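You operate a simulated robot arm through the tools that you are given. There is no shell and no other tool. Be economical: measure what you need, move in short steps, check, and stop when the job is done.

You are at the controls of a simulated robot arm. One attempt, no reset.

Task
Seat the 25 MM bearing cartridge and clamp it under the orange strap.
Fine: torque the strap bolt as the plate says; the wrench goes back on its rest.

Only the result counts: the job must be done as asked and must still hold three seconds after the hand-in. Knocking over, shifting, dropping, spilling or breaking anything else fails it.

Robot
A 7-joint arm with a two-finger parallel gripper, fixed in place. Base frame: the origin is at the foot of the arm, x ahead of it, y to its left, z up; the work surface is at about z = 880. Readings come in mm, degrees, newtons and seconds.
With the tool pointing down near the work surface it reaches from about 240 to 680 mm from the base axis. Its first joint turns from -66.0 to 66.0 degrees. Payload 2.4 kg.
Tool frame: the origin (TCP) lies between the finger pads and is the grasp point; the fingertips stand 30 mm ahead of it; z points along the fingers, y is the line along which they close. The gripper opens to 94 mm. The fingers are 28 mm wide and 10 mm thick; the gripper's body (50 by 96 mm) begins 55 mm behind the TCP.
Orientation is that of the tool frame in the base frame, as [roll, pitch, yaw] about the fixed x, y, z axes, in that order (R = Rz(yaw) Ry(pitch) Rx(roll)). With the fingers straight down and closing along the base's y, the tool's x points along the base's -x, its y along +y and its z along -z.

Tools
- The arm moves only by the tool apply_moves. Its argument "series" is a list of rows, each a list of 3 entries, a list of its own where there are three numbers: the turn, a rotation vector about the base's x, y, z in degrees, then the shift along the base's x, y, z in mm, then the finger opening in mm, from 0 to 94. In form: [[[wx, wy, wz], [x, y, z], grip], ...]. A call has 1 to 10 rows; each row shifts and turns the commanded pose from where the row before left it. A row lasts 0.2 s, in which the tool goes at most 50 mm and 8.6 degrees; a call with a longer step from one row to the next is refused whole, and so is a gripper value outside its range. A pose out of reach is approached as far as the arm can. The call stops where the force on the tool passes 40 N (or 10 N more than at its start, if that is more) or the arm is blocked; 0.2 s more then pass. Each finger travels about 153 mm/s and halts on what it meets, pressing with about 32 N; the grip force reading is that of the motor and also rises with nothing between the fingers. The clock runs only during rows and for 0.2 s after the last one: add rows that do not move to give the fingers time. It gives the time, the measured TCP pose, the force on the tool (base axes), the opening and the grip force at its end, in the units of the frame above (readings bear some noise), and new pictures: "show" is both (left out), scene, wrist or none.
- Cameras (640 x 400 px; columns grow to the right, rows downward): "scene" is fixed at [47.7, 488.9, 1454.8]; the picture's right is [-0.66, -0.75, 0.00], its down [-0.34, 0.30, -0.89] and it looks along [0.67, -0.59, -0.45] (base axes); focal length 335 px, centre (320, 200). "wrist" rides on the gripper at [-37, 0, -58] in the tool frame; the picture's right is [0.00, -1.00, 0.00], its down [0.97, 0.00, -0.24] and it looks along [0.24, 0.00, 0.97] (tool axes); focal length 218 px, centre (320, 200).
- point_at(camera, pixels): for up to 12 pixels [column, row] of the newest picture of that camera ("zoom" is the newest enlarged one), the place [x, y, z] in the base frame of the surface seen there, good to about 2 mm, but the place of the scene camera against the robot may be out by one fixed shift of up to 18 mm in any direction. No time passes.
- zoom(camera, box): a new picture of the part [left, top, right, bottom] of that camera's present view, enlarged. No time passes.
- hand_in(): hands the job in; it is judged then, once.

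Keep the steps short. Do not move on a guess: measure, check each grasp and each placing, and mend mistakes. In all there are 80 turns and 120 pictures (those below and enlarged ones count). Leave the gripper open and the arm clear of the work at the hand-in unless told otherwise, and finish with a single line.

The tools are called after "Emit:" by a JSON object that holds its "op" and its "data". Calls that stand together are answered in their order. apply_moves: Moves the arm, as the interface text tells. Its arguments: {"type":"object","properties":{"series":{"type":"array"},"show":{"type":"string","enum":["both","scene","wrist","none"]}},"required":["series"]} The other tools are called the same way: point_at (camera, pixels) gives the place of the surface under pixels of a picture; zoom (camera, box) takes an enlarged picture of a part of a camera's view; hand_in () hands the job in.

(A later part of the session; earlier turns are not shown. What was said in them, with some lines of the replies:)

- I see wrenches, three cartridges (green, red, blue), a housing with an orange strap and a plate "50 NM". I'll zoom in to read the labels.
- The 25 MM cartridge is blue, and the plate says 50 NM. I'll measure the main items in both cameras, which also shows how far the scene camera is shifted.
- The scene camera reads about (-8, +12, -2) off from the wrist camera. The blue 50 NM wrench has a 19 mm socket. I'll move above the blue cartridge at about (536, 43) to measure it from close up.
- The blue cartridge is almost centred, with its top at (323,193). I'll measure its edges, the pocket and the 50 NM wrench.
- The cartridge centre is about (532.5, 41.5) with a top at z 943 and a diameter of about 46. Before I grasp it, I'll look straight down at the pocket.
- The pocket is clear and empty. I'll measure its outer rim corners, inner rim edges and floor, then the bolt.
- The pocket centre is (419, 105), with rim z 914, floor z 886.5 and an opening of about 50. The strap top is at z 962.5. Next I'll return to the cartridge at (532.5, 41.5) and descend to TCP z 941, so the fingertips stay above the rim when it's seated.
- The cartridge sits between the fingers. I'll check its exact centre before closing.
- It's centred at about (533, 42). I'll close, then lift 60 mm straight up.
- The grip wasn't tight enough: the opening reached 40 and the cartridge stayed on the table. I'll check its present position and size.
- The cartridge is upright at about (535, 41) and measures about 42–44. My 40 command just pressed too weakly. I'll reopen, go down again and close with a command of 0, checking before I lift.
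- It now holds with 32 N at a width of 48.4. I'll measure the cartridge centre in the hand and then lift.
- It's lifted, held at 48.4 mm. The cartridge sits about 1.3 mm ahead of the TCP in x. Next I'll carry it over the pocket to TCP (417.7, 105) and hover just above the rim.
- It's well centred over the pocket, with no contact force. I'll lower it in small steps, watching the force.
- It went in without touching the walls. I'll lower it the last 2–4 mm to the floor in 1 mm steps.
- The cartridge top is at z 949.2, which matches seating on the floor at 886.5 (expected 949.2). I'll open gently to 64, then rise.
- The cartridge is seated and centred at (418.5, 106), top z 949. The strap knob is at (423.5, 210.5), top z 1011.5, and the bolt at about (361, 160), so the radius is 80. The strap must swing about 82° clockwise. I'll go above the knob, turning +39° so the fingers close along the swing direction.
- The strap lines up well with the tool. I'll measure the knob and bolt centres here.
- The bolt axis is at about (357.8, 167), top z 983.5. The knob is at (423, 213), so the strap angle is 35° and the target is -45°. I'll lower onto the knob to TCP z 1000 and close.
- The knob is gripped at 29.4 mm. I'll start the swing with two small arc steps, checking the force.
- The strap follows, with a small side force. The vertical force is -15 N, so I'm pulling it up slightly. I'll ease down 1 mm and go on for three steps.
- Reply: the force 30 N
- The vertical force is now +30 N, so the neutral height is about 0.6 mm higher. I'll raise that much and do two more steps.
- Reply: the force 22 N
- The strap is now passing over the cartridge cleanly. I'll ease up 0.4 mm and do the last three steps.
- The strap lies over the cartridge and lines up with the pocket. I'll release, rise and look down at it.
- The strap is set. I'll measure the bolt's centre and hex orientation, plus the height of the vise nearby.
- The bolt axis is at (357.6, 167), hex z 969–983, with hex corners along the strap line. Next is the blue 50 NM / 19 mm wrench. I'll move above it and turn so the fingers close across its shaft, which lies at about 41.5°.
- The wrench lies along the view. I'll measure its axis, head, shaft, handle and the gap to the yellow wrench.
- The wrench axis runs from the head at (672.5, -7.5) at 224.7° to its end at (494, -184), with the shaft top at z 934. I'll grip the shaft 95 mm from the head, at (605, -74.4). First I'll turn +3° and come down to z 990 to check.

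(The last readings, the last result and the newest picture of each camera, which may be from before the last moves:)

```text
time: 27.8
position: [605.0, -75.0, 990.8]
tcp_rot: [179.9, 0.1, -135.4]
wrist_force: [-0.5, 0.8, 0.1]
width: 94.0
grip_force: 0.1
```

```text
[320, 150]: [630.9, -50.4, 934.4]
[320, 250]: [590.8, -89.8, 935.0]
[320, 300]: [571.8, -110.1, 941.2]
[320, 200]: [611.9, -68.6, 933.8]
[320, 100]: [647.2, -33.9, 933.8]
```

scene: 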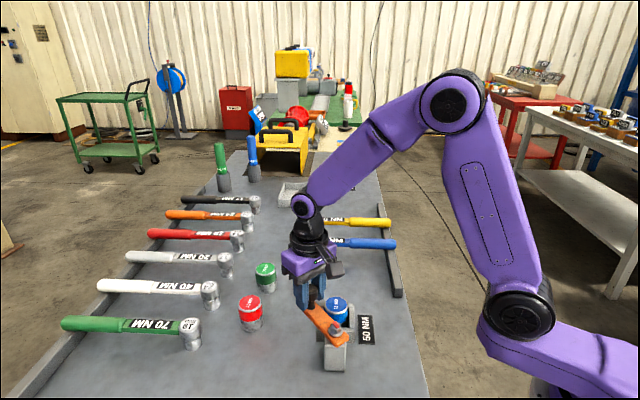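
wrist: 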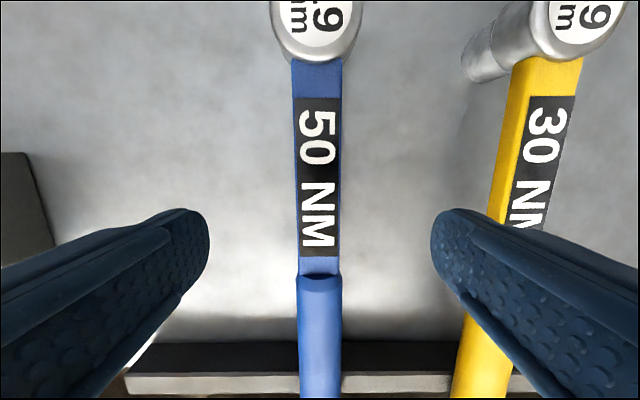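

It's aligned, with the shaft centred at column 319. I'll lower to z 922 and close.

Emit:
{"op": "apply_moves", "data": {"series": [[[0, 0, 0], [0, 0, -35], 94], [[0, 0, 0], [0, 0, -33.5], 94], [[0, 0, 0], [0, 0, 0], 94], [[0, 0, 0], [0, 0, 0], 40], [[0, 0, 0], [0, 0, 0], 0], [[0, 0, 0], [0, 0, 0], 0], [[0, 0, 0], [0, 0, 0], 0]], "show": "wrist"}}

```text
time: 29.4
position: [605.2, -73.8, 922.8]
tcp_rot: [-180.0, -0.1, -135.4]
wrist_force: [-0.7, 0.3, 0.7]
width: 29.4
grip_force: 31.6
```

wrist: 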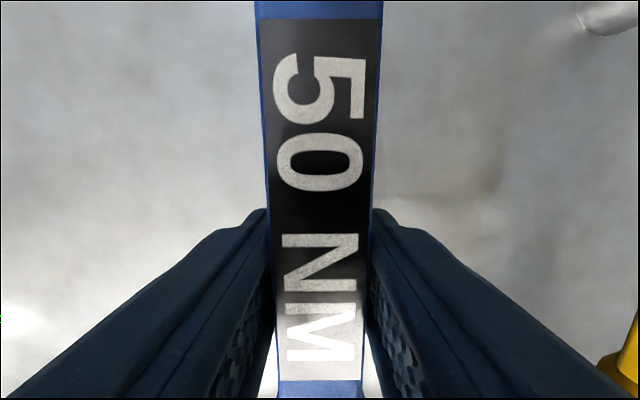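

It's gripped at 31.6 N. The return TCP pose is (605, -74.4, 922.3), yaw -135.3. I'll lift 15 mm and check whether it stays level.

Emit:
{"op": "apply_moves", "data": {"series": [[[0, 0, 0], [0, 0, 7], 0], [[0, 0, 0], [0, 0, 8], 0], [[0, 0, 0], [0, 0, 0], 0]], "show": "both"}}

Emit:
{"op": "zoom", "data": {"camera": "scene", "box": [270, 180, 430, 290]}}

Emit:
{"op": "point_at", "data": {"camera": "wrist", "pixels": [[320, 8], [320, 60], [320, 120], [320, 200], [320, 330], [320, 375]]}}

```text
time: 30.2
position: [605.2, -74.6, 937.2]
tcp_rot: [-179.9, 0.0, -135.4]
wrist_force: [0.0, 0.1, -3.6]
width: 29.1
grip_force: 32.4
```

scene: 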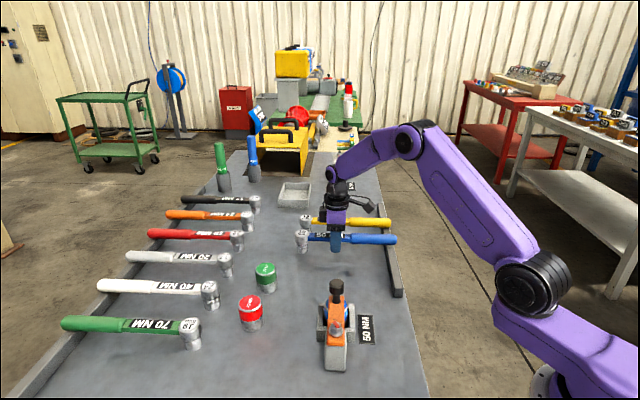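
wrist: 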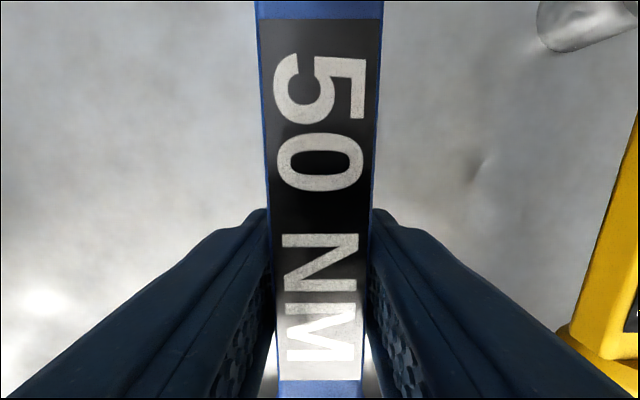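

```text
3.64 times, centred on (350, 235) of scene
```

zoom: 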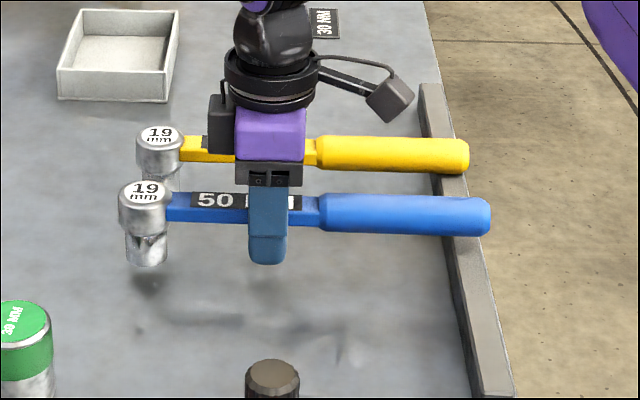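

```text
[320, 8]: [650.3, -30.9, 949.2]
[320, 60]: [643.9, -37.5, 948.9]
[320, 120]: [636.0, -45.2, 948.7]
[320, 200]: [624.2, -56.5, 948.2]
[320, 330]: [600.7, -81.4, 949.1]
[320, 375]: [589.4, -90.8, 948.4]
```

The wrench is level, with no slip. I'll lift it to TCP z 1075, so its socket clears the knob, and start toward the bolt. The target is TCP (295, 95) with the handle at 229°, which matches the hex.

Emit:
{"op": "apply_moves", "data": {"series": [[[0, 0, 0], [0, 0, 40], 0], [[0, 0, 0], [0, 0, 45], 0], [[0, 0, 0], [0, 0, 45], 0], [[0, 0, 0], [-20, 11, 8], 0], [[0, 0, 0], [-34, 18.6, 0], 0], [[0, 0, 0], [-34, 18.6, 0], 0], [[0, 0, 0], [-34, 18.6, 0], 0], [[0, 0, 0], [-34, 18.6, 0], 0], [[0, 0, 0], [0, 0, 0], 0]], "show": "scene"}}

```text
time: 32.2
position: [448.1, 12.5, 1075.7]
tcp_rot: [-179.9, 0.0, -135.4]
wrist_force: [0.4, 0.5, -4.1]
width: 29.2
grip_force: 31.7
```

scene: 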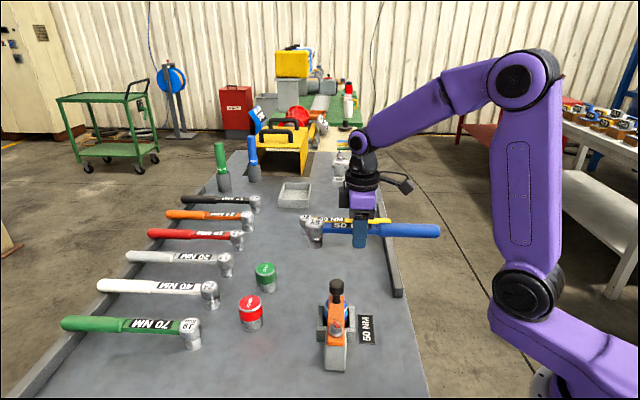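

The way is clear. I'll continue to above the bolt.

Emit:
{"op": "apply_moves", "data": {"series": [[[0, 0, 1], [-30.8, 16.8, 0], 0], [[0, 0, 1], [-30.8, 16.8, 0], 0], [[0, 0, 1], [-30.8, 16.8, 0], 0], [[0, 0, 1.3], [-30.8, 16.8, 0], 0], [[0, 0, 0], [-30.8, 16.8, 0], 0], [[0, 0, 0], [0, 0, 0], 0]], "show": "both"}}

Emit:
{"op": "zoom", "data": {"camera": "scene", "box": [280, 230, 440, 370]}}

```text
time: 33.6
position: [292.6, 94.9, 1074.1]
tcp_rot: [180.0, 0.1, -131.2]
wrist_force: [-0.2, 0.0, -3.4]
width: 29.2
grip_force: 32.2
```

scene: 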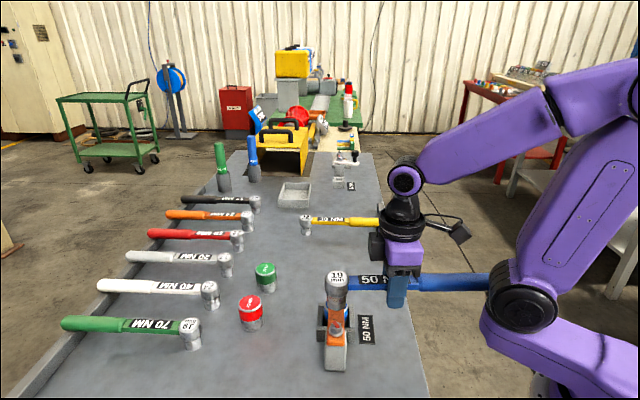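
wrist: 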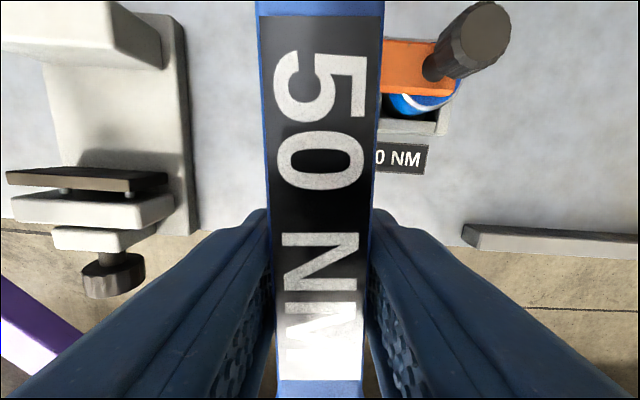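

```text
2.86 times, centred on (360, 300) of scene
```

zoom: 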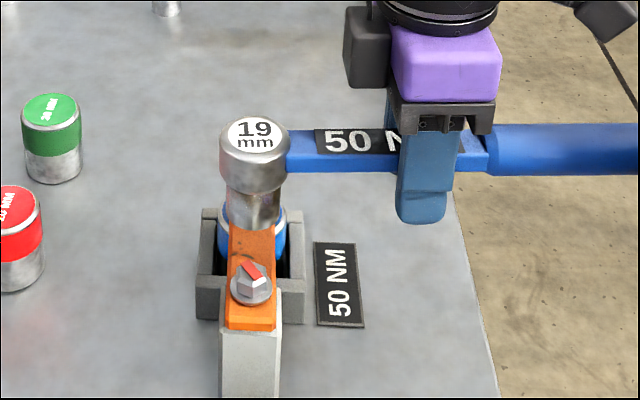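

I'll compare the head and bolt positions in the same scene picture, and check how close the handle end is to the arm's shoulder.

Emit:
{"op": "point_at", "data": {"camera": "zoom", "pixels": [[255, 118], [255, 153], [224, 137], [287, 134], [251, 272], [233, 285], [270, 280], [252, 302]]}}

Emit:
{"op": "point_at", "data": {"camera": "scene", "pixels": [[485, 278], [485, 290], [495, 275], [520, 300], [490, 310], [520, 330], [600, 240], [540, 240]]}}

```text
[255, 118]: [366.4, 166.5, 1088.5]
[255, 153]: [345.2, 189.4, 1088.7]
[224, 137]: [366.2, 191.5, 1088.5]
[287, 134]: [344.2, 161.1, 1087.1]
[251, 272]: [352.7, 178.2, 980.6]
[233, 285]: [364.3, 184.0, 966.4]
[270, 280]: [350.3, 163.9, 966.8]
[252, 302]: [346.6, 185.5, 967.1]
```

```text
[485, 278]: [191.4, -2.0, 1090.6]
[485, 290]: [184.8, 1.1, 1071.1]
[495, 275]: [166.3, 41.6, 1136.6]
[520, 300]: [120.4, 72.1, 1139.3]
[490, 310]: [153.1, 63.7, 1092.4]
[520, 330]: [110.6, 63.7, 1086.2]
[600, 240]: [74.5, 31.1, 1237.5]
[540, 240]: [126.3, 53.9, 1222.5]
```

The shoulder joint sits close to the handle's end on this side, around x 120–165, z 1090–1140. Turning clockwise from here would hit it. Instead I'll back out, turn the wrench to 169°, and come in from the free side.

Emit:
{"op": "apply_moves", "data": {"series": [[[0, 0, 0], [38, 10, 5], 0], [[0, 0, 0], [38, 15, 5], 0], [[0, 0, 0], [40, 20, 5], 0], [[0, 0, 0], [40, 20, 0], 0], [[0, 0, -7.5], [0, 0, 0], 0], [[0, 0, -7.5], [0, 0, 0], 0], [[0, 0, -7.5], [0, 0, 0], 0], [[0, 0, -7.5], [0, 0, 0], 0], [[0, 0, 0], [0, 0, 0], 0]], "show": "scene"}}

```text
time: 35.6
position: [451.7, 160.8, 1089.8]
tcp_rot: [-180.0, 0.0, -161.2]
wrist_force: [-0.6, -0.6, -3.3]
width: 29.5
grip_force: 31.8
```

scene: 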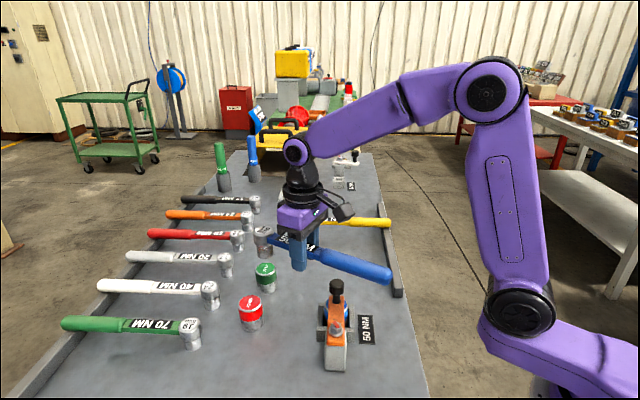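

Emit:
{"op": "apply_moves", "data": {"series": [[[0, 0, -7.5], [-20, 10, 0], 0], [[0, 0, -7.5], [-20, 10, 0], 0], [[0, 0, -7.5], [-20, 10, 0], 0], [[0, 0, -7.5], [-20, 10, 0], 0], [[0, 0, 0], [-36, -5, 0], 0], [[0, 0, 0], [-36, -5, 0], 0], [[0, 0, 0], [-35.1, -4.8, 0], 0], [[0, 0, 0], [0, 0, 0], 0]], "show": "both"}}

Emit:
{"op": "zoom", "data": {"camera": "scene", "box": [270, 230, 450, 370]}}

```text
time: 37.4
position: [263.6, 187.3, 1091.3]
tcp_rot: [-180.0, 0.0, 168.8]
wrist_force: [0.1, -0.4, -4.0]
width: 29.5
grip_force: 32.3
```

scene: 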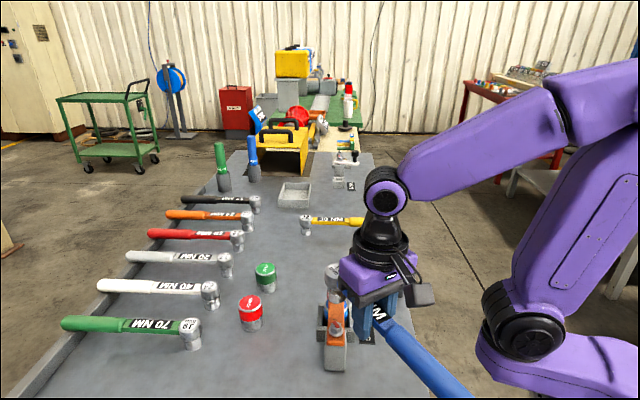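
wrist: 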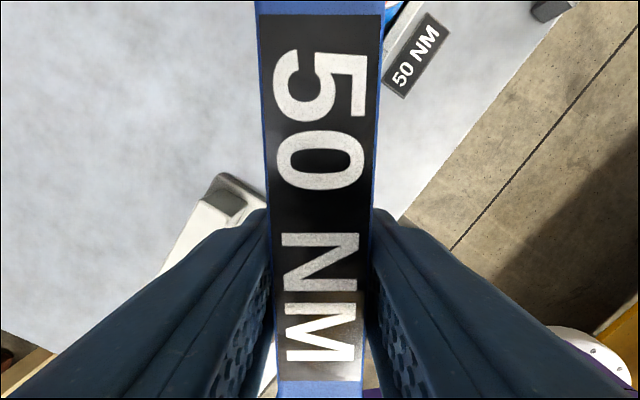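

```text
2.86 times, centred on (360, 300) of scene
```

zoom: 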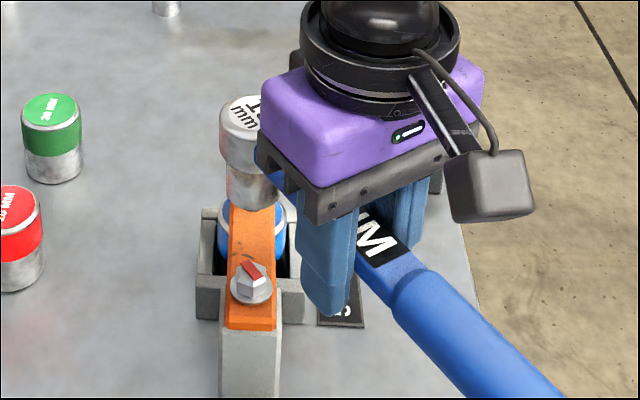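

The handle is now clear of the arm. I'll lower to just above the bolt: TCP z 1031, so the socket bottom is at about 989.

Emit:
{"op": "apply_moves", "data": {"series": [[[0, 0, 0], [0, 0, -30], 0], [[0, 0, 0], [0, 0, -29], 0], [[0, 0, 0], [0, 0, 0], 0], [[0, 0, 0], [0, 0, 0], 0]], "show": "both"}}

Emit:
{"op": "zoom", "data": {"camera": "scene", "box": [290, 270, 390, 360]}}

```text
time: 38.4
position: [263.8, 186.4, 1031.2]
tcp_rot: [-180.0, 0.0, 168.8]
wrist_force: [0.2, -0.3, -4.7]
width: 29.6
grip_force: 31.9
```

scene: 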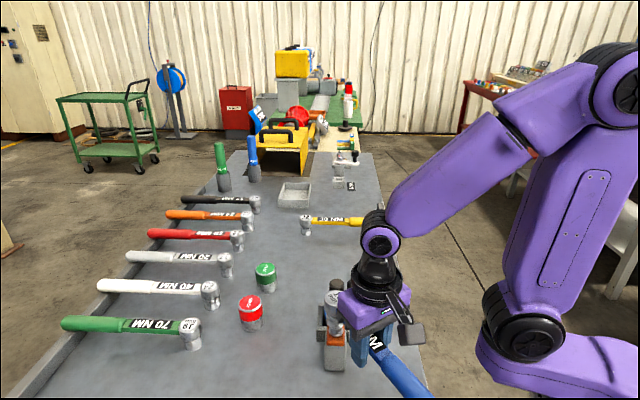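
wrist: 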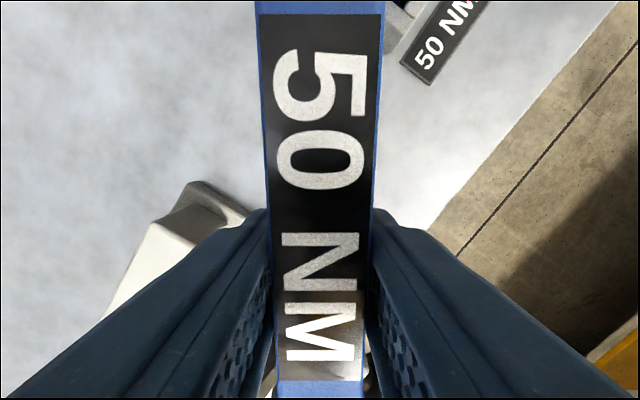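

```text
4.44 times, centred on (340, 315) of scene
```

zoom: 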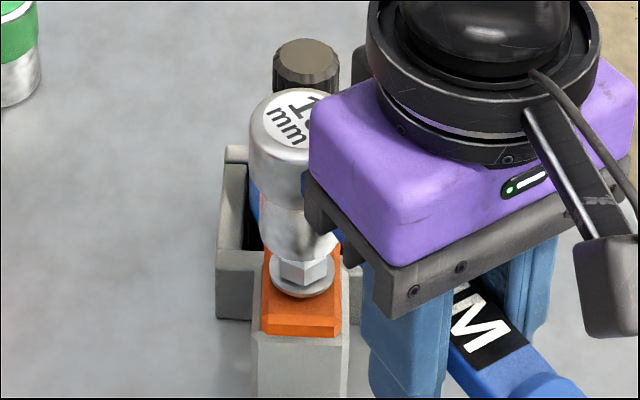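

The socket is over the bolt in the picture (tube centre col 299, flange centre col 302). I'll lower slowly onto the hex.

Emit:
{"op": "apply_moves", "data": {"series": [[[0, 0, 0], [0, 0, -3], 0], [[0, 0, 0], [0, 0, -3], 0], [[0, 0, 0], [0, 0, -3], 0], [[0, 0, 0], [0, 0, -2], 0], [[0, 0, 0], [0, 0, 0], 0]], "show": "none"}}

Emit:
{"op": "zoom", "data": {"camera": "scene", "box": [290, 270, 390, 360]}}

```text
time: 39.6
position: [262.9, 187.5, 1019.8]
tcp_rot: [-180.0, 0.0, 168.8]
wrist_force: [-0.1, -0.1, -3.8]
width: 29.2
grip_force: 31.7
```

```text
4.44 times, centred on (340, 315) of scene
```

zoom: 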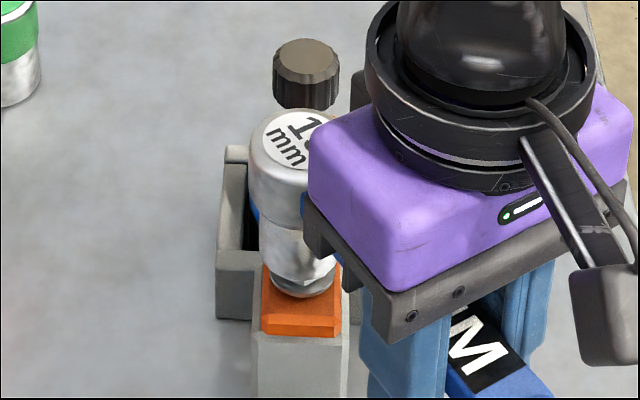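

There's no resistance and the socket is already over the hex. I'll keep lowering to the flange.

Emit:
{"op": "apply_moves", "data": {"series": [[[0, 0, 0], [0, 0, -2], 0], [[0, 0, 0], [0, 0, -2], 0], [[0, 0, 0], [0, 0, -2], 0], [[0, 0, 0], [0, 0, -1.5], 0], [[0, 0, 0], [0, 0, 0], 0]], "show": "none"}}

Emit:
{"op": "zoom", "data": {"camera": "scene", "box": [290, 270, 390, 360]}}

```text
time: 40.8
position: [263.9, 186.0, 1012.6]
tcp_rot: [-179.9, 0.0, 168.9]
wrist_force: [-0.6, -0.2, -3.6]
width: 29.3
grip_force: 31.9
```

```text
4.44 times, centred on (340, 315) of scene
```

zoom: 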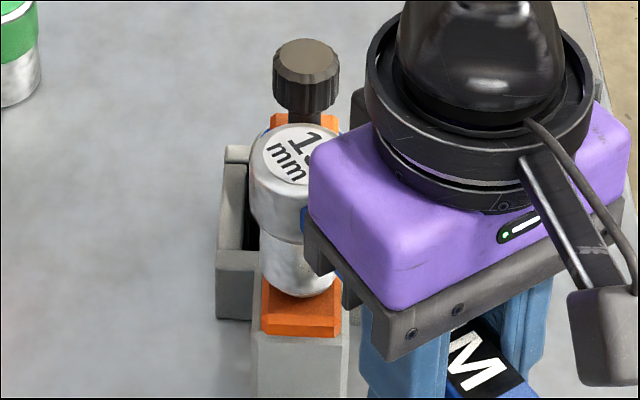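

The socket covers the hex down to the flange. I'll start tightening clockwise with one 7.5° arc step about the bolt, then read the force.

Emit:
{"op": "apply_moves", "data": {"series": [[[0, 0, -3.75], [1.5, 6.1, 0], 0], [[0, 0, -3.75], [1.7, 6.0, 0], 0], [[0, 0, 0], [0, 0, 0], 0]], "show": "both"}}

```text
time: 41.6
position: [267.3, 198.0, 1011.0]
tcp_rot: [-180.0, 0.1, 161.3]
wrist_force: [-0.1, 0.9, -3.3]
width: 29.2
grip_force: 32.6
```

scene: 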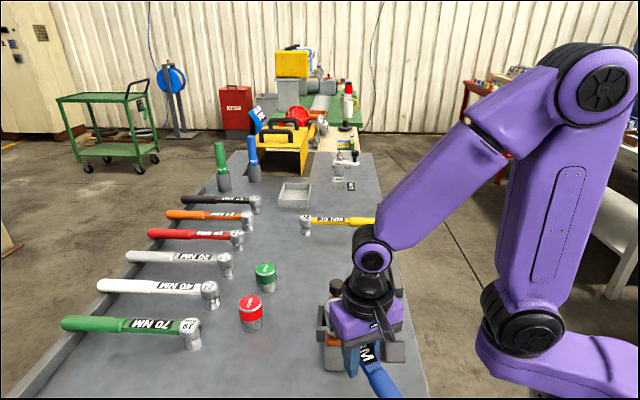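
wrist: 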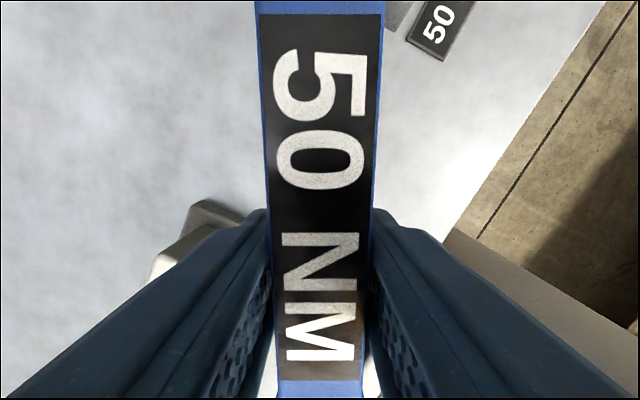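

It turned freely with no resistance yet. I'll lower in 0.7 mm steps until the socket touches the flange, so it's fully seated.

Emit:
{"op": "apply_moves", "data": {"series": [[[0, 0, 0], [0, 0, -0.7], 0], [[0, 0, 0], [0, 0, -0.7], 0], [[0, 0, 0], [0, 0, -0.6], 0], [[0, 0, 0], [0, 0, 0], 0]], "show": "none"}}

Emit:
{"op": "zoom", "data": {"camera": "scene", "box": [300, 270, 370, 360]}}

```text
time: 42.6
position: [267.1, 196.9, 1010.3]
tcp_rot: [180.0, 0.1, 161.3]
wrist_force: [-1.2, -0.4, -4.6]
width: 29.5
grip_force: 32.4
```

```text
4.44 times, centred on (335, 315) of scene
```

zoom: 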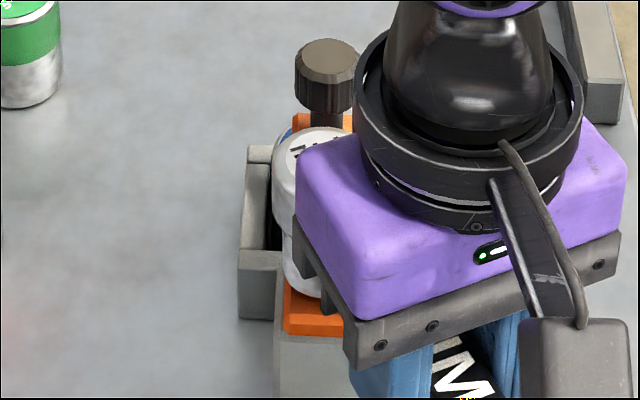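

Emit:
{"op": "apply_moves", "data": {"series": [[[0, 0, -3.75], [2.2, 5.9, 0], 0], [[0, 0, -3.75], [2.6, 5.7, 0], 0], [[0, 0, 0], [0, 0, 0], 0]], "show": "none"}}

Emit:
{"op": "apply_moves", "data": {"series": [[[0, 0, -3.75], [3.0, 5.5, 0], 0], [[0, 0, -3.75], [3.2, 5.3, 0], 0], [[0, 0, 0], [0, 0, 0], 0]], "show": "none"}}

```text
time: 43.4
position: [270.4, 210.9, 1011.0]
tcp_rot: [-180.0, -0.1, 153.8]
wrist_force: [0.6, 0.2, -4.8]
width: 29.5
grip_force: 31.9
```

```text
time: 44.2
position: [278.8, 219.4, 1010.9]
tcp_rot: [-179.9, 0.1, 146.2]
wrist_force: [-0.4, 0.1, -4.0]
width: 29.6
grip_force: 32.2
```

Still no resistance after 22°. I'll check whether the socket is fully down, lowering in 1 mm steps until there's contact.

Emit:
{"op": "apply_moves", "data": {"series": [[[0, 0, 0], [0, 0, -1], 0], [[0, 0, 0], [0, 0, -1], 0], [[0, 0, 0], [0, 0, -1], 0], [[0, 0, 0], [0, 0, 0], 0]], "show": "scene"}}

Emit:
{"op": "zoom", "data": {"camera": "scene", "box": [300, 270, 370, 360]}}

```text
time: 45.2
position: [278.0, 220.2, 1007.7]
tcp_rot: [180.0, -0.1, 146.4]
wrist_force: [0.2, -1.0, -4.5]
width: 29.1
grip_force: 31.7
```

scene: 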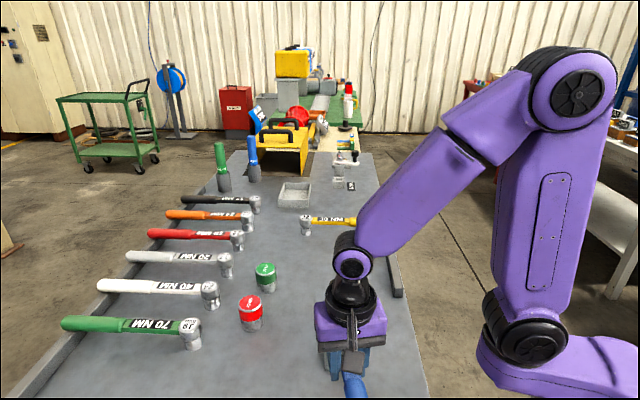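

```text
4.44 times, centred on (335, 315) of scene
```

zoom: 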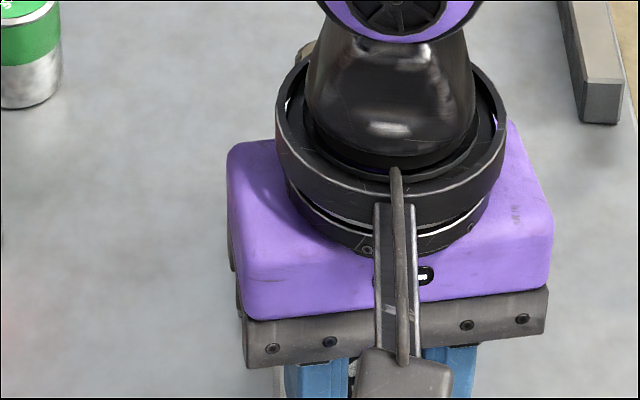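

Emit:
{"op": "apply_moves", "data": {"series": [[[0, 0, 0], [0, 0, -1], 0], [[0, 0, 0], [0, 0, -1], 0], [[0, 0, 0], [0, 0, -1], 0], [[0, 0, 0], [0, 0, 0], 0]], "show": "none"}}

```text
time: 46.2
position: [277.9, 220.3, 1004.8]
tcp_rot: [-179.9, -0.1, 146.4]
wrist_force: [0.5, -0.5, -4.2]
width: 29.6
grip_force: 31.5
```

Emit:
{"op": "apply_moves", "data": {"series": [[[0, 0, 0], [0, 0, -1], 0], [[0, 0, 0], [0, 0, -1], 0], [[0, 0, 0], [0, 0, 0], 0]], "show": "none"}}

```text
time: 47.0
position: [277.5, 221.9, 1003.0]
tcp_rot: [180.0, 0.0, 146.4]
wrist_force: [-5.2, 1.9, 10.3]
width: 29.4
grip_force: 32.2
```

There's contact now at TCP z 1003 (force +10 N), so the socket is fully seated. I'll turn clockwise again in small steps.

Emit:
{"op": "apply_moves", "data": {"series": [[[0, 0, -3.75], [3.6, 5.1, 0], 0], [[0, 0, -3.75], [3.9, 4.85, 0], 0], [[0, 0, 0], [0, 0, 0], 0]], "show": "none"}}

```text
time: 47.8
position: [284.7, 231.7, 1003.2]
tcp_rot: [180.0, 0.0, 138.9]
wrist_force: [0.1, 0.0, -3.7]
width: 29.4
grip_force: 31.6
```

Emit:
{"op": "apply_moves", "data": {"series": [[[0, 0, -3.75], [4.25, 4.6, 0], 0], [[0, 0, -3.75], [4.55, 4.25, 0], 0], [[0, 0, 0], [0, 0, 0], 0]], "show": "wrist"}}

```text
time: 48.6
position: [295.4, 239.1, 1002.8]
tcp_rot: [-180.0, -0.1, 131.4]
wrist_force: [0.3, -0.5, -4.7]
width: 29.4
grip_force: 32.7
```

wrist: 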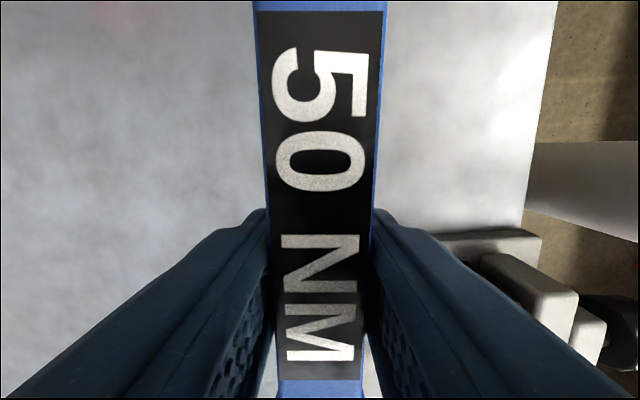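

Emit:
{"op": "apply_moves", "data": {"series": [[[0, 0, -3.75], [4.8, 4.0, 0], 0], [[0, 0, -3.75], [5.1, 3.7, 0], 0], [[0, 0, -3.75], [5.3, 3.35, 0], 0], [[0, 0, -3.75], [5.5, 2.95, 0], 0], [[0, 0, 0], [0, 0, 0], 0]], "show": "both"}}

Emit:
{"op": "zoom", "data": {"camera": "scene", "box": [280, 260, 390, 360]}}

```text
time: 49.8
position: [314.1, 253.3, 1003.1]
tcp_rot: [180.0, 0.1, 116.3]
wrist_force: [-0.2, 0.4, -2.6]
width: 29.6
grip_force: 31.8
```

scene: 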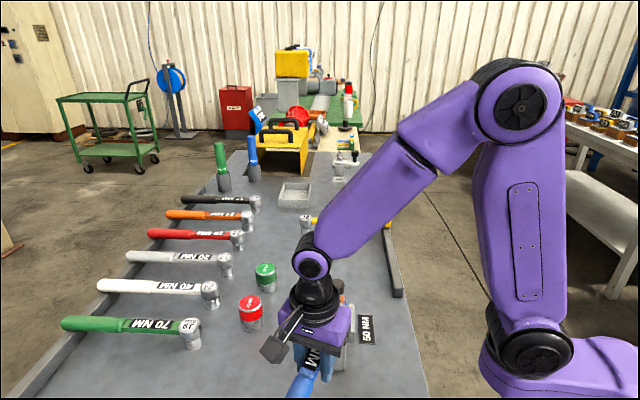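
wrist: 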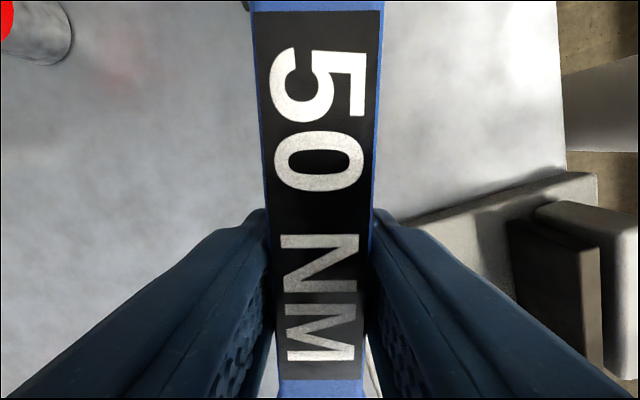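

```text
4.00 times, centred on (335, 310) of scene
```

zoom: 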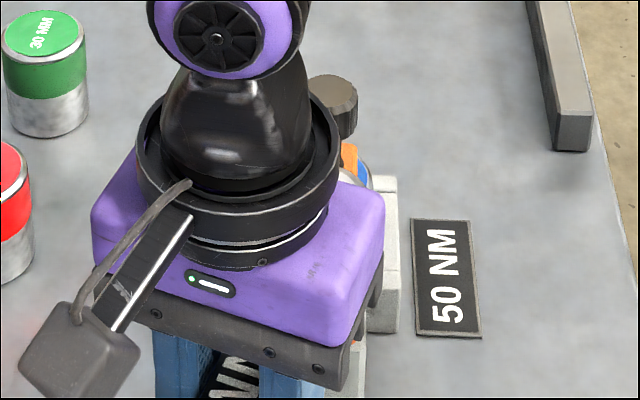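

There's still little resistance, though the shaft has twisted slightly in view. I'll continue clockwise while watching the force.

Emit:
{"op": "apply_moves", "data": {"series": [[[0, 0, -3.75], [5.7, 2.6, 0], 0], [[0, 0, -3.75], [5.8, 2.2, 0], 0], [[0, 0, -3.75], [6.0, 1.85, 0], 0], [[0, 0, -3.75], [6.1, 1.45, 0], 0], [[0, 0, 0], [0, 0, 0], 0]], "show": "wrist"}}

```text
time: 51.0
position: [338.1, 261.9, 1002.6]
tcp_rot: [-180.0, 0.0, 101.1]
wrist_force: [-2.0, 0.6, 4.9]
width: 29.4
grip_force: 31.7
```

wrist: 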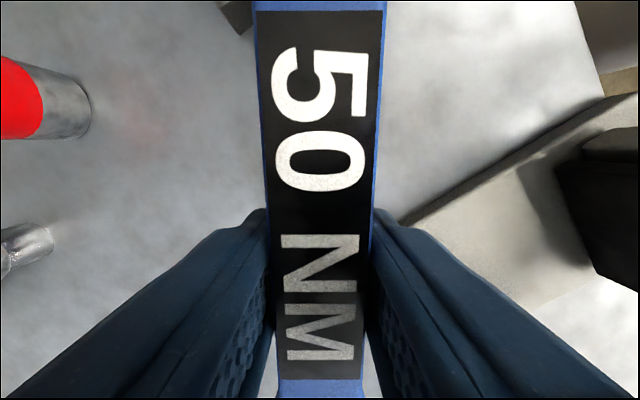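

Emit:
{"op": "apply_moves", "data": {"series": [[[0, 0, -3.75], [6.15, 1.05, 0], 0], [[0, 0, -3.75], [6.2, 0.65, 0], 0], [[0, 0, -3.75], [6.25, 0.2, 0], 0], [[0, 0, -3.75], [6.25, -0.2, 0], 0], [[0, 0, 0], [0, 0, 0], 0]], "show": "both"}}

Emit:
{"op": "zoom", "data": {"camera": "scene", "box": [270, 250, 400, 390]}}

```text
time: 52.2
position: [361.6, 262.7, 1002.2]
tcp_rot: [-179.9, 0.0, 86.3]
wrist_force: [0.1, 0.1, -3.5]
width: 29.3
grip_force: 32.2
```

scene: 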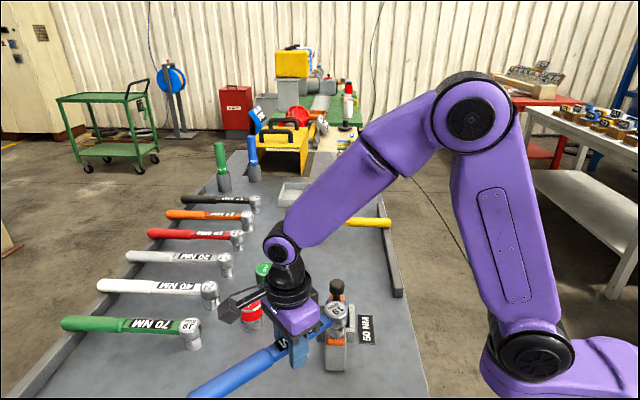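
wrist: 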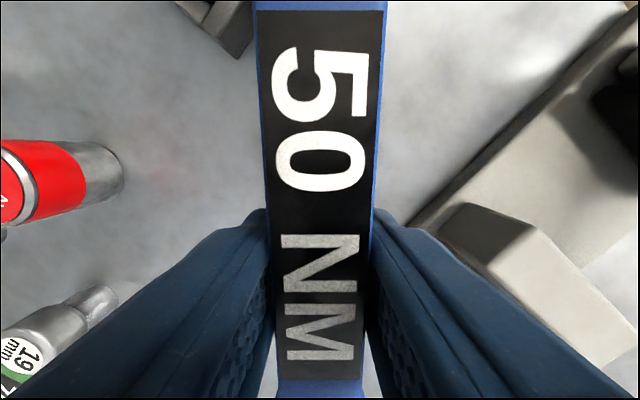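

```text
2.86 times, centred on (335, 320) of scene
```

zoom: 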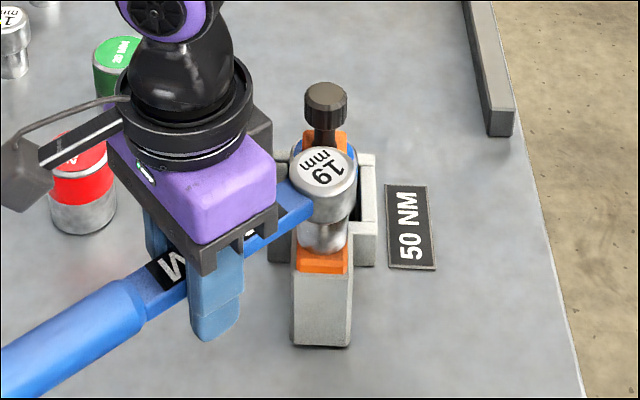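

The socket is on the bolt and the strap is in place. I'll lift 45 mm to see whether the bolt's red mark has turned.

Emit:
{"op": "apply_moves", "data": {"series": [[[0, 0, 0], [0, 0, 15], 0], [[0, 0, 0], [0, 0, 30], 0], [[0, 0, 0], [0, 0, 0], 0]], "show": "none"}}

Emit:
{"op": "zoom", "data": {"camera": "scene", "box": [300, 260, 380, 360]}}

```text
time: 53.0
position: [362.7, 263.0, 1047.5]
tcp_rot: [-180.0, 0.0, 86.3]
wrist_force: [0.1, 0.1, -3.8]
width: 29.2
grip_force: 31.6
```

```text
4.00 times, centred on (340, 310) of scene
```

zoom: 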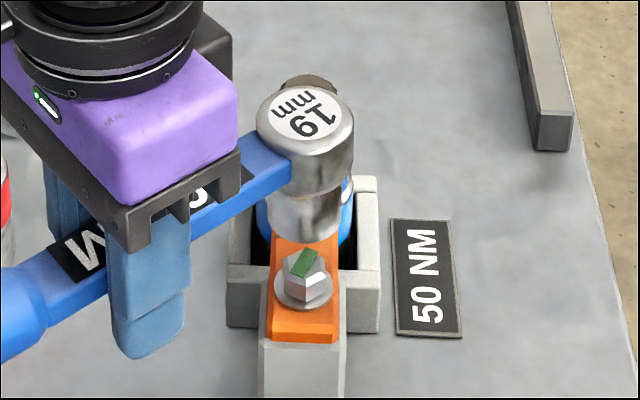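

The mark has turned from red to green, so the torque is reached. Before putting the wrench back, I'll check that it's still level and not slipped in the grip.

Emit:
{"op": "apply_moves", "data": {"series": [[[0, 0, 0], [0, 0, 42.5], 0], [[0, 0, 0], [0, 0, 0], 0]], "show": "wrist"}}

Emit:
{"op": "point_at", "data": {"camera": "wrist", "pixels": [[320, 12], [320, 60], [320, 120], [320, 200], [320, 330], [320, 375], [258, 60], [381, 60], [270, 200], [373, 200], [262, 100], [377, 100]]}}

Emit:
{"op": "zoom", "data": {"camera": "scene", "box": [300, 260, 380, 360]}}

```text
time: 53.6
position: [363.5, 264.2, 1090.5]
tcp_rot: [-180.0, 0.0, 86.4]
wrist_force: [-0.3, 0.6, -3.8]
width: 29.7
grip_force: 32.1
```

wrist: 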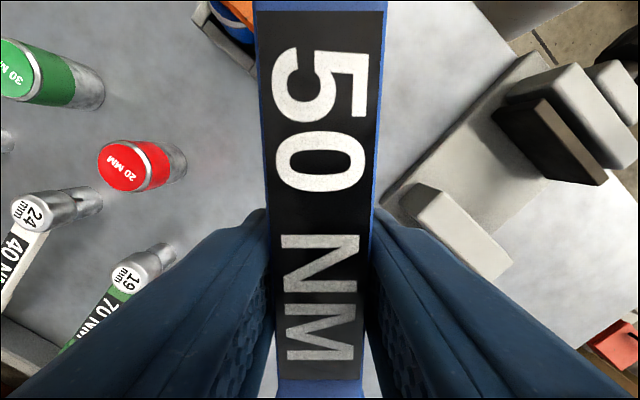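

```text
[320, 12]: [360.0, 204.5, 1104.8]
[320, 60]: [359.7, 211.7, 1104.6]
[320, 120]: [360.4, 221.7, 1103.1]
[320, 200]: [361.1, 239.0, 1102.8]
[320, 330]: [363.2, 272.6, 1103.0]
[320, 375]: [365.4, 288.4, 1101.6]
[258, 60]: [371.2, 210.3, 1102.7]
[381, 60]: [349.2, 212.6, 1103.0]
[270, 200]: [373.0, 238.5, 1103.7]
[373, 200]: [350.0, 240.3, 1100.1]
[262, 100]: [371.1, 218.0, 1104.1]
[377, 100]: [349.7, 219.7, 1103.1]
```

```text
4.00 times, centred on (340, 310) of scene
```

zoom: 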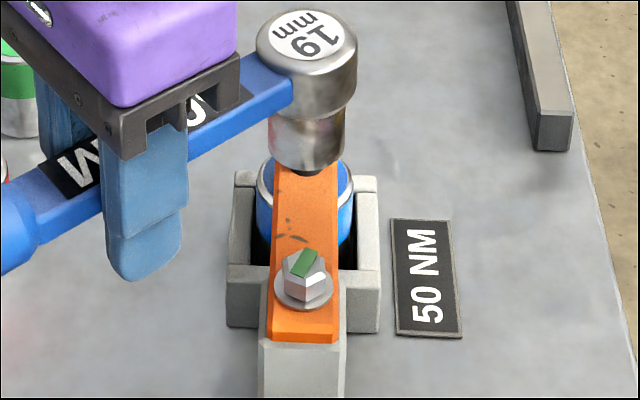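

The bolt is green. The wrench is tilted about 1.7° head-up in the grip, which I'll correct before setting it down. I'll back out and turn toward the rest orientation.

Emit:
{"op": "apply_moves", "data": {"series": [[[0, 0, 7.5], [22, -20, 0], 0], [[0, 0, 7.5], [22, -20, 0], 0], [[0, 0, 7.5], [22, -20, 0], 0], [[0, 0, 7.5], [22, -20, 0], 0], [[0, 0, 7.5], [22, -20, 0], 0], [[0, 0, 8], [0, 0, 0], 0], [[0, 0, 8], [0, 0, 0], 0], [[0, 0, 8], [0, 0, 0], 0], [[0, 0, 8], [0, 0, 0], 0], [[0, 0, 8], [0, 0, 0], 0]], "show": "none"}}

Emit:
{"op": "apply_moves", "data": {"series": [[[0, 0, 7.6], [16, -25, 0], 0], [[0, 0, 7.6], [16, -25, 0], 0], [[0, 0, 7.6], [16, -25, 0], 0], [[0, 0, 7.6], [16, -25, 0], 0], [[0, 0, 7.6], [16, -25, 0], 0], [[0, 0, 7.6], [16, -25, 0], 0], [[0, 0, 7.6], [16, -25, 0], 0], [[0, 0, 7.5], [16, -25, 0], 0], [[0, 0, 0], [0, 0, 0], 0]], "show": "scene"}}

```text
time: 55.8
position: [474.7, 162.2, 1090.4]
tcp_rot: [-179.9, 0.0, 164.0]
wrist_force: [0.3, 0.2, -4.8]
width: 29.2
grip_force: 32.0
```

```text
time: 57.8
position: [600.5, -37.0, 1089.8]
tcp_rot: [179.9, 0.1, -135.3]
wrist_force: [0.0, 0.0, -4.6]
width: 29.3
grip_force: 32.2
```

scene: 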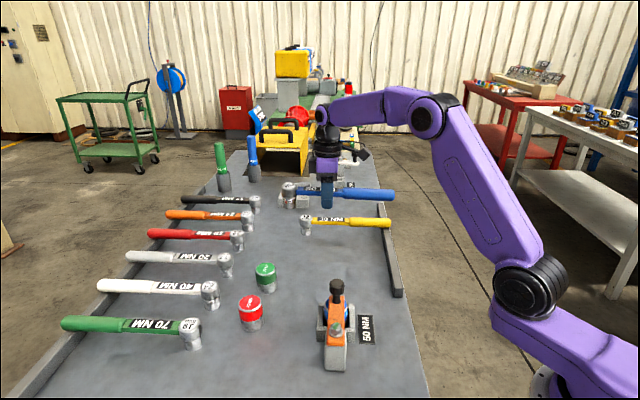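

Now I'll correct the tilt (1.7°), move to the pick-up spot (605, -74.4), and lower to z 950 to check against the original placement.

Emit:
{"op": "apply_moves", "data": {"series": [[[0, 0, 0], [3.5, -36.7, 0], 0], [[-1.2, 1.2, 0], [0, 0, -30], 0], [[0, 0, 0], [0, 0, -40], 0], [[0, 0, 0], [0, 0, -40], 0], [[0, 0, 0], [0, 0, -30], 0], [[0, 0, 0], [0, 0, 0], 0]], "show": "both"}}

Emit:
{"op": "zoom", "data": {"camera": "scene", "box": [280, 200, 420, 300]}}

Emit:
{"op": "point_at", "data": {"camera": "wrist", "pixels": [[320, 12], [320, 60], [320, 120], [320, 200], [320, 330], [320, 375]]}}

```text
time: 59.2
position: [604.5, -74.2, 949.4]
tcp_rot: [-179.9, -1.7, -135.4]
wrist_force: [-0.2, 0.1, -3.5]
width: 29.7
grip_force: 31.8
```

scene: 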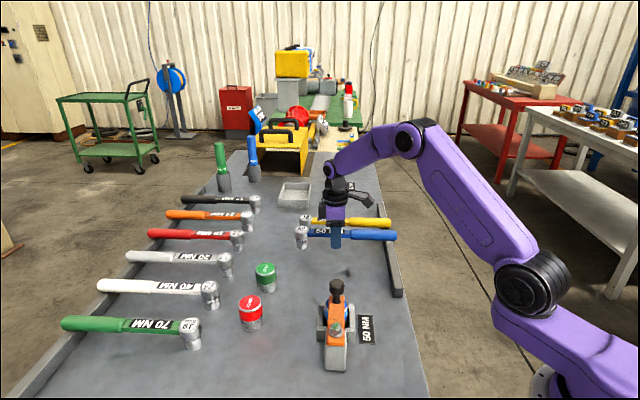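
wrist: 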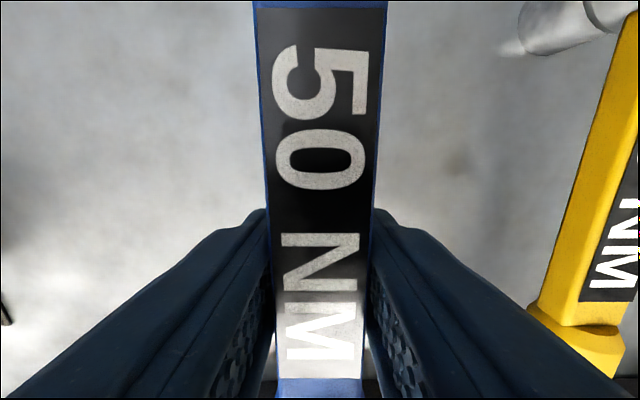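

```text
4.00 times, centred on (350, 250) of scene
```

zoom: 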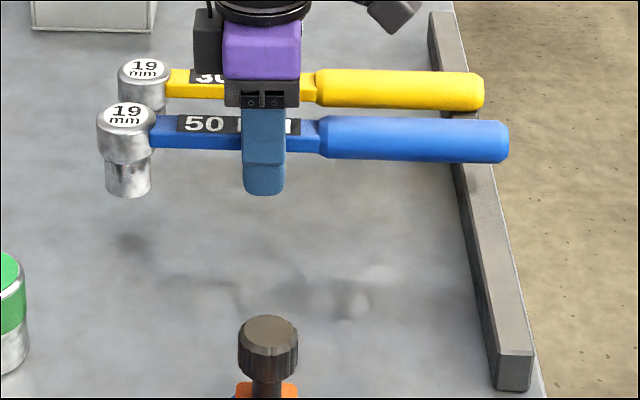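

```text
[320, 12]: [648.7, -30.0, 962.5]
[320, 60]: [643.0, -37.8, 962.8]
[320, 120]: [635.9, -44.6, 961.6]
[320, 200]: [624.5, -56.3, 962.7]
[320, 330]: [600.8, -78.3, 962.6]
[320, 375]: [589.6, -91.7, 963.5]
```

The wrench is level and over its original spot. I'll lower to just above contact (z 923.3), then in 1 mm steps.

Emit:
{"op": "apply_moves", "data": {"series": [[[0, 0, 0], [0, 0, -15], 0], [[0, 0, 0], [0, 0, -9], 0], [[0, 0, 0], [0, 0, -3], 0], [[0, 0, 0], [0, 0, -1], 0], [[0, 0, 0], [0, 0, 0], 0]], "show": "none"}}

```text
time: 60.4
position: [604.7, -72.9, 922.4]
tcp_rot: [-180.0, -1.7, -135.4]
wrist_force: [0.0, 0.1, -4.2]
width: 29.4
grip_force: 32.5
```

Emit:
{"op": "apply_moves", "data": {"series": [[[0, 0, 0], [0, 0, -0.7], 0], [[0, 0, 0], [0, 0, -0.6], 0], [[0, 0, 0], [0, 0, 0], 0]], "show": "wrist"}}

Emit:
{"op": "zoom", "data": {"camera": "scene", "box": [280, 200, 420, 300]}}

```text
time: 61.2
position: [604.5, -73.4, 921.3]
tcp_rot: [-179.8, -1.6, -135.5]
wrist_force: [-2.8, -1.2, 4.5]
width: 29.2
grip_force: 32.3
```

wrist: 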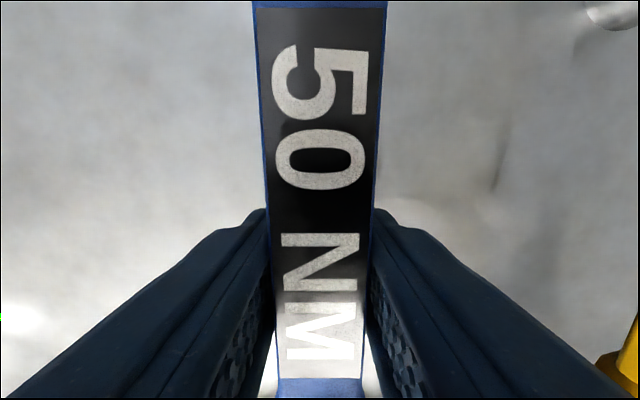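

```text
4.00 times, centred on (350, 250) of scene
```

zoom: 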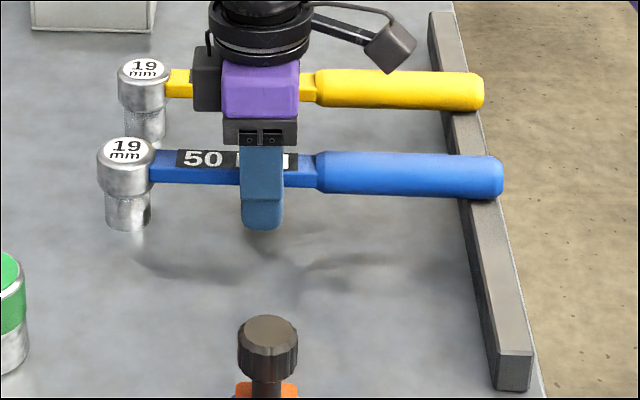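

It's touching down (+4.5 N) within about 2 mm of its first place in the picture. I'll open the fingers and rise.

Emit:
{"op": "apply_moves", "data": {"series": [[[0, 0, 0], [0, 0, 0], 40], [[0, 0, 0], [0, 0, 0], 80], [[0, 0, 0], [0, 0, 0], 94], [[0, 0, 0], [0, 0, 30], 94], [[0, 0, 0], [0, 0, 40], 94], [[0, 0, 0], [0, 0, 45], 94], [[1.2, -1.2, 0], [0, 0, 40], 94], [[0, 0, 0], [0, 0, 0], 94]], "show": "both"}}

Emit:
{"op": "zoom", "data": {"camera": "scene", "box": [280, 200, 420, 300]}}

Emit:
{"op": "zoom", "data": {"camera": "scene", "box": [290, 265, 390, 380]}}

```text
time: 63.0
position: [604.2, -74.5, 1077.0]
tcp_rot: [180.0, 0.0, -135.4]
wrist_force: [0.7, 0.2, 0.5]
width: 93.9
grip_force: 0.0
```

scene: 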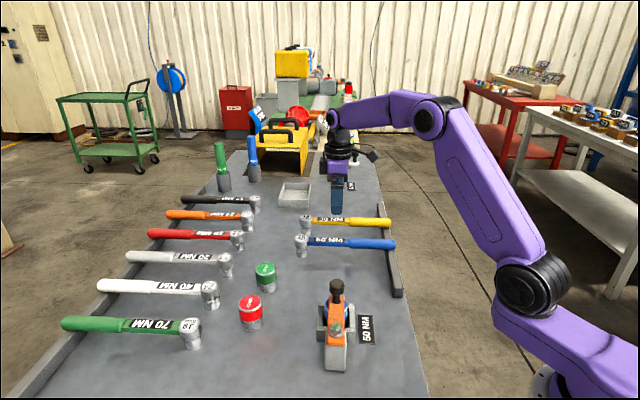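
wrist: 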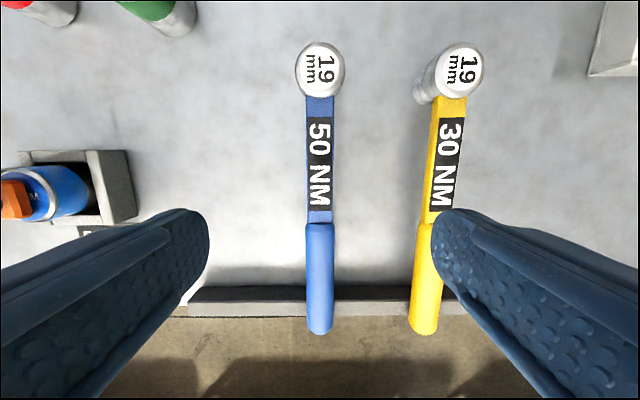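

```text
4.00 times, centred on (350, 250) of scene
```

zoom: 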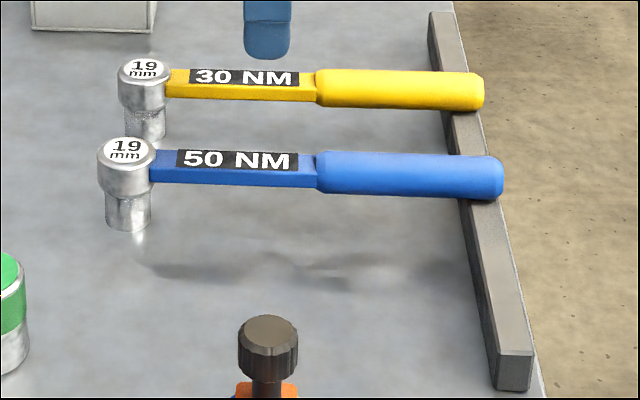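

```text
3.48 times, centred on (340, 322) of scene
```

zoom: 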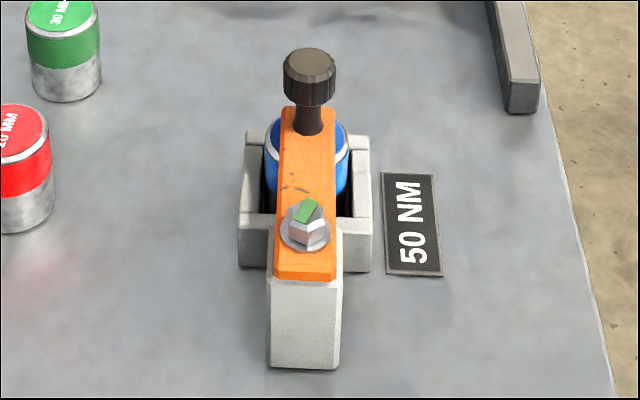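

The wrench is back on its rest, the strap is over the seated 25 MM cartridge, and the bolt mark is green. The gripper is open and the arm is clear, so I'll hand in.

Emit:
{"op": "hand_in", "data": {}}

```text
The job is handed in.
```

The 25 MM cartridge is seated and clamped under the orange strap, the strap bolt was tightened with the 50 NM wrench until its mark turned green, and the wrench is back on its rest.
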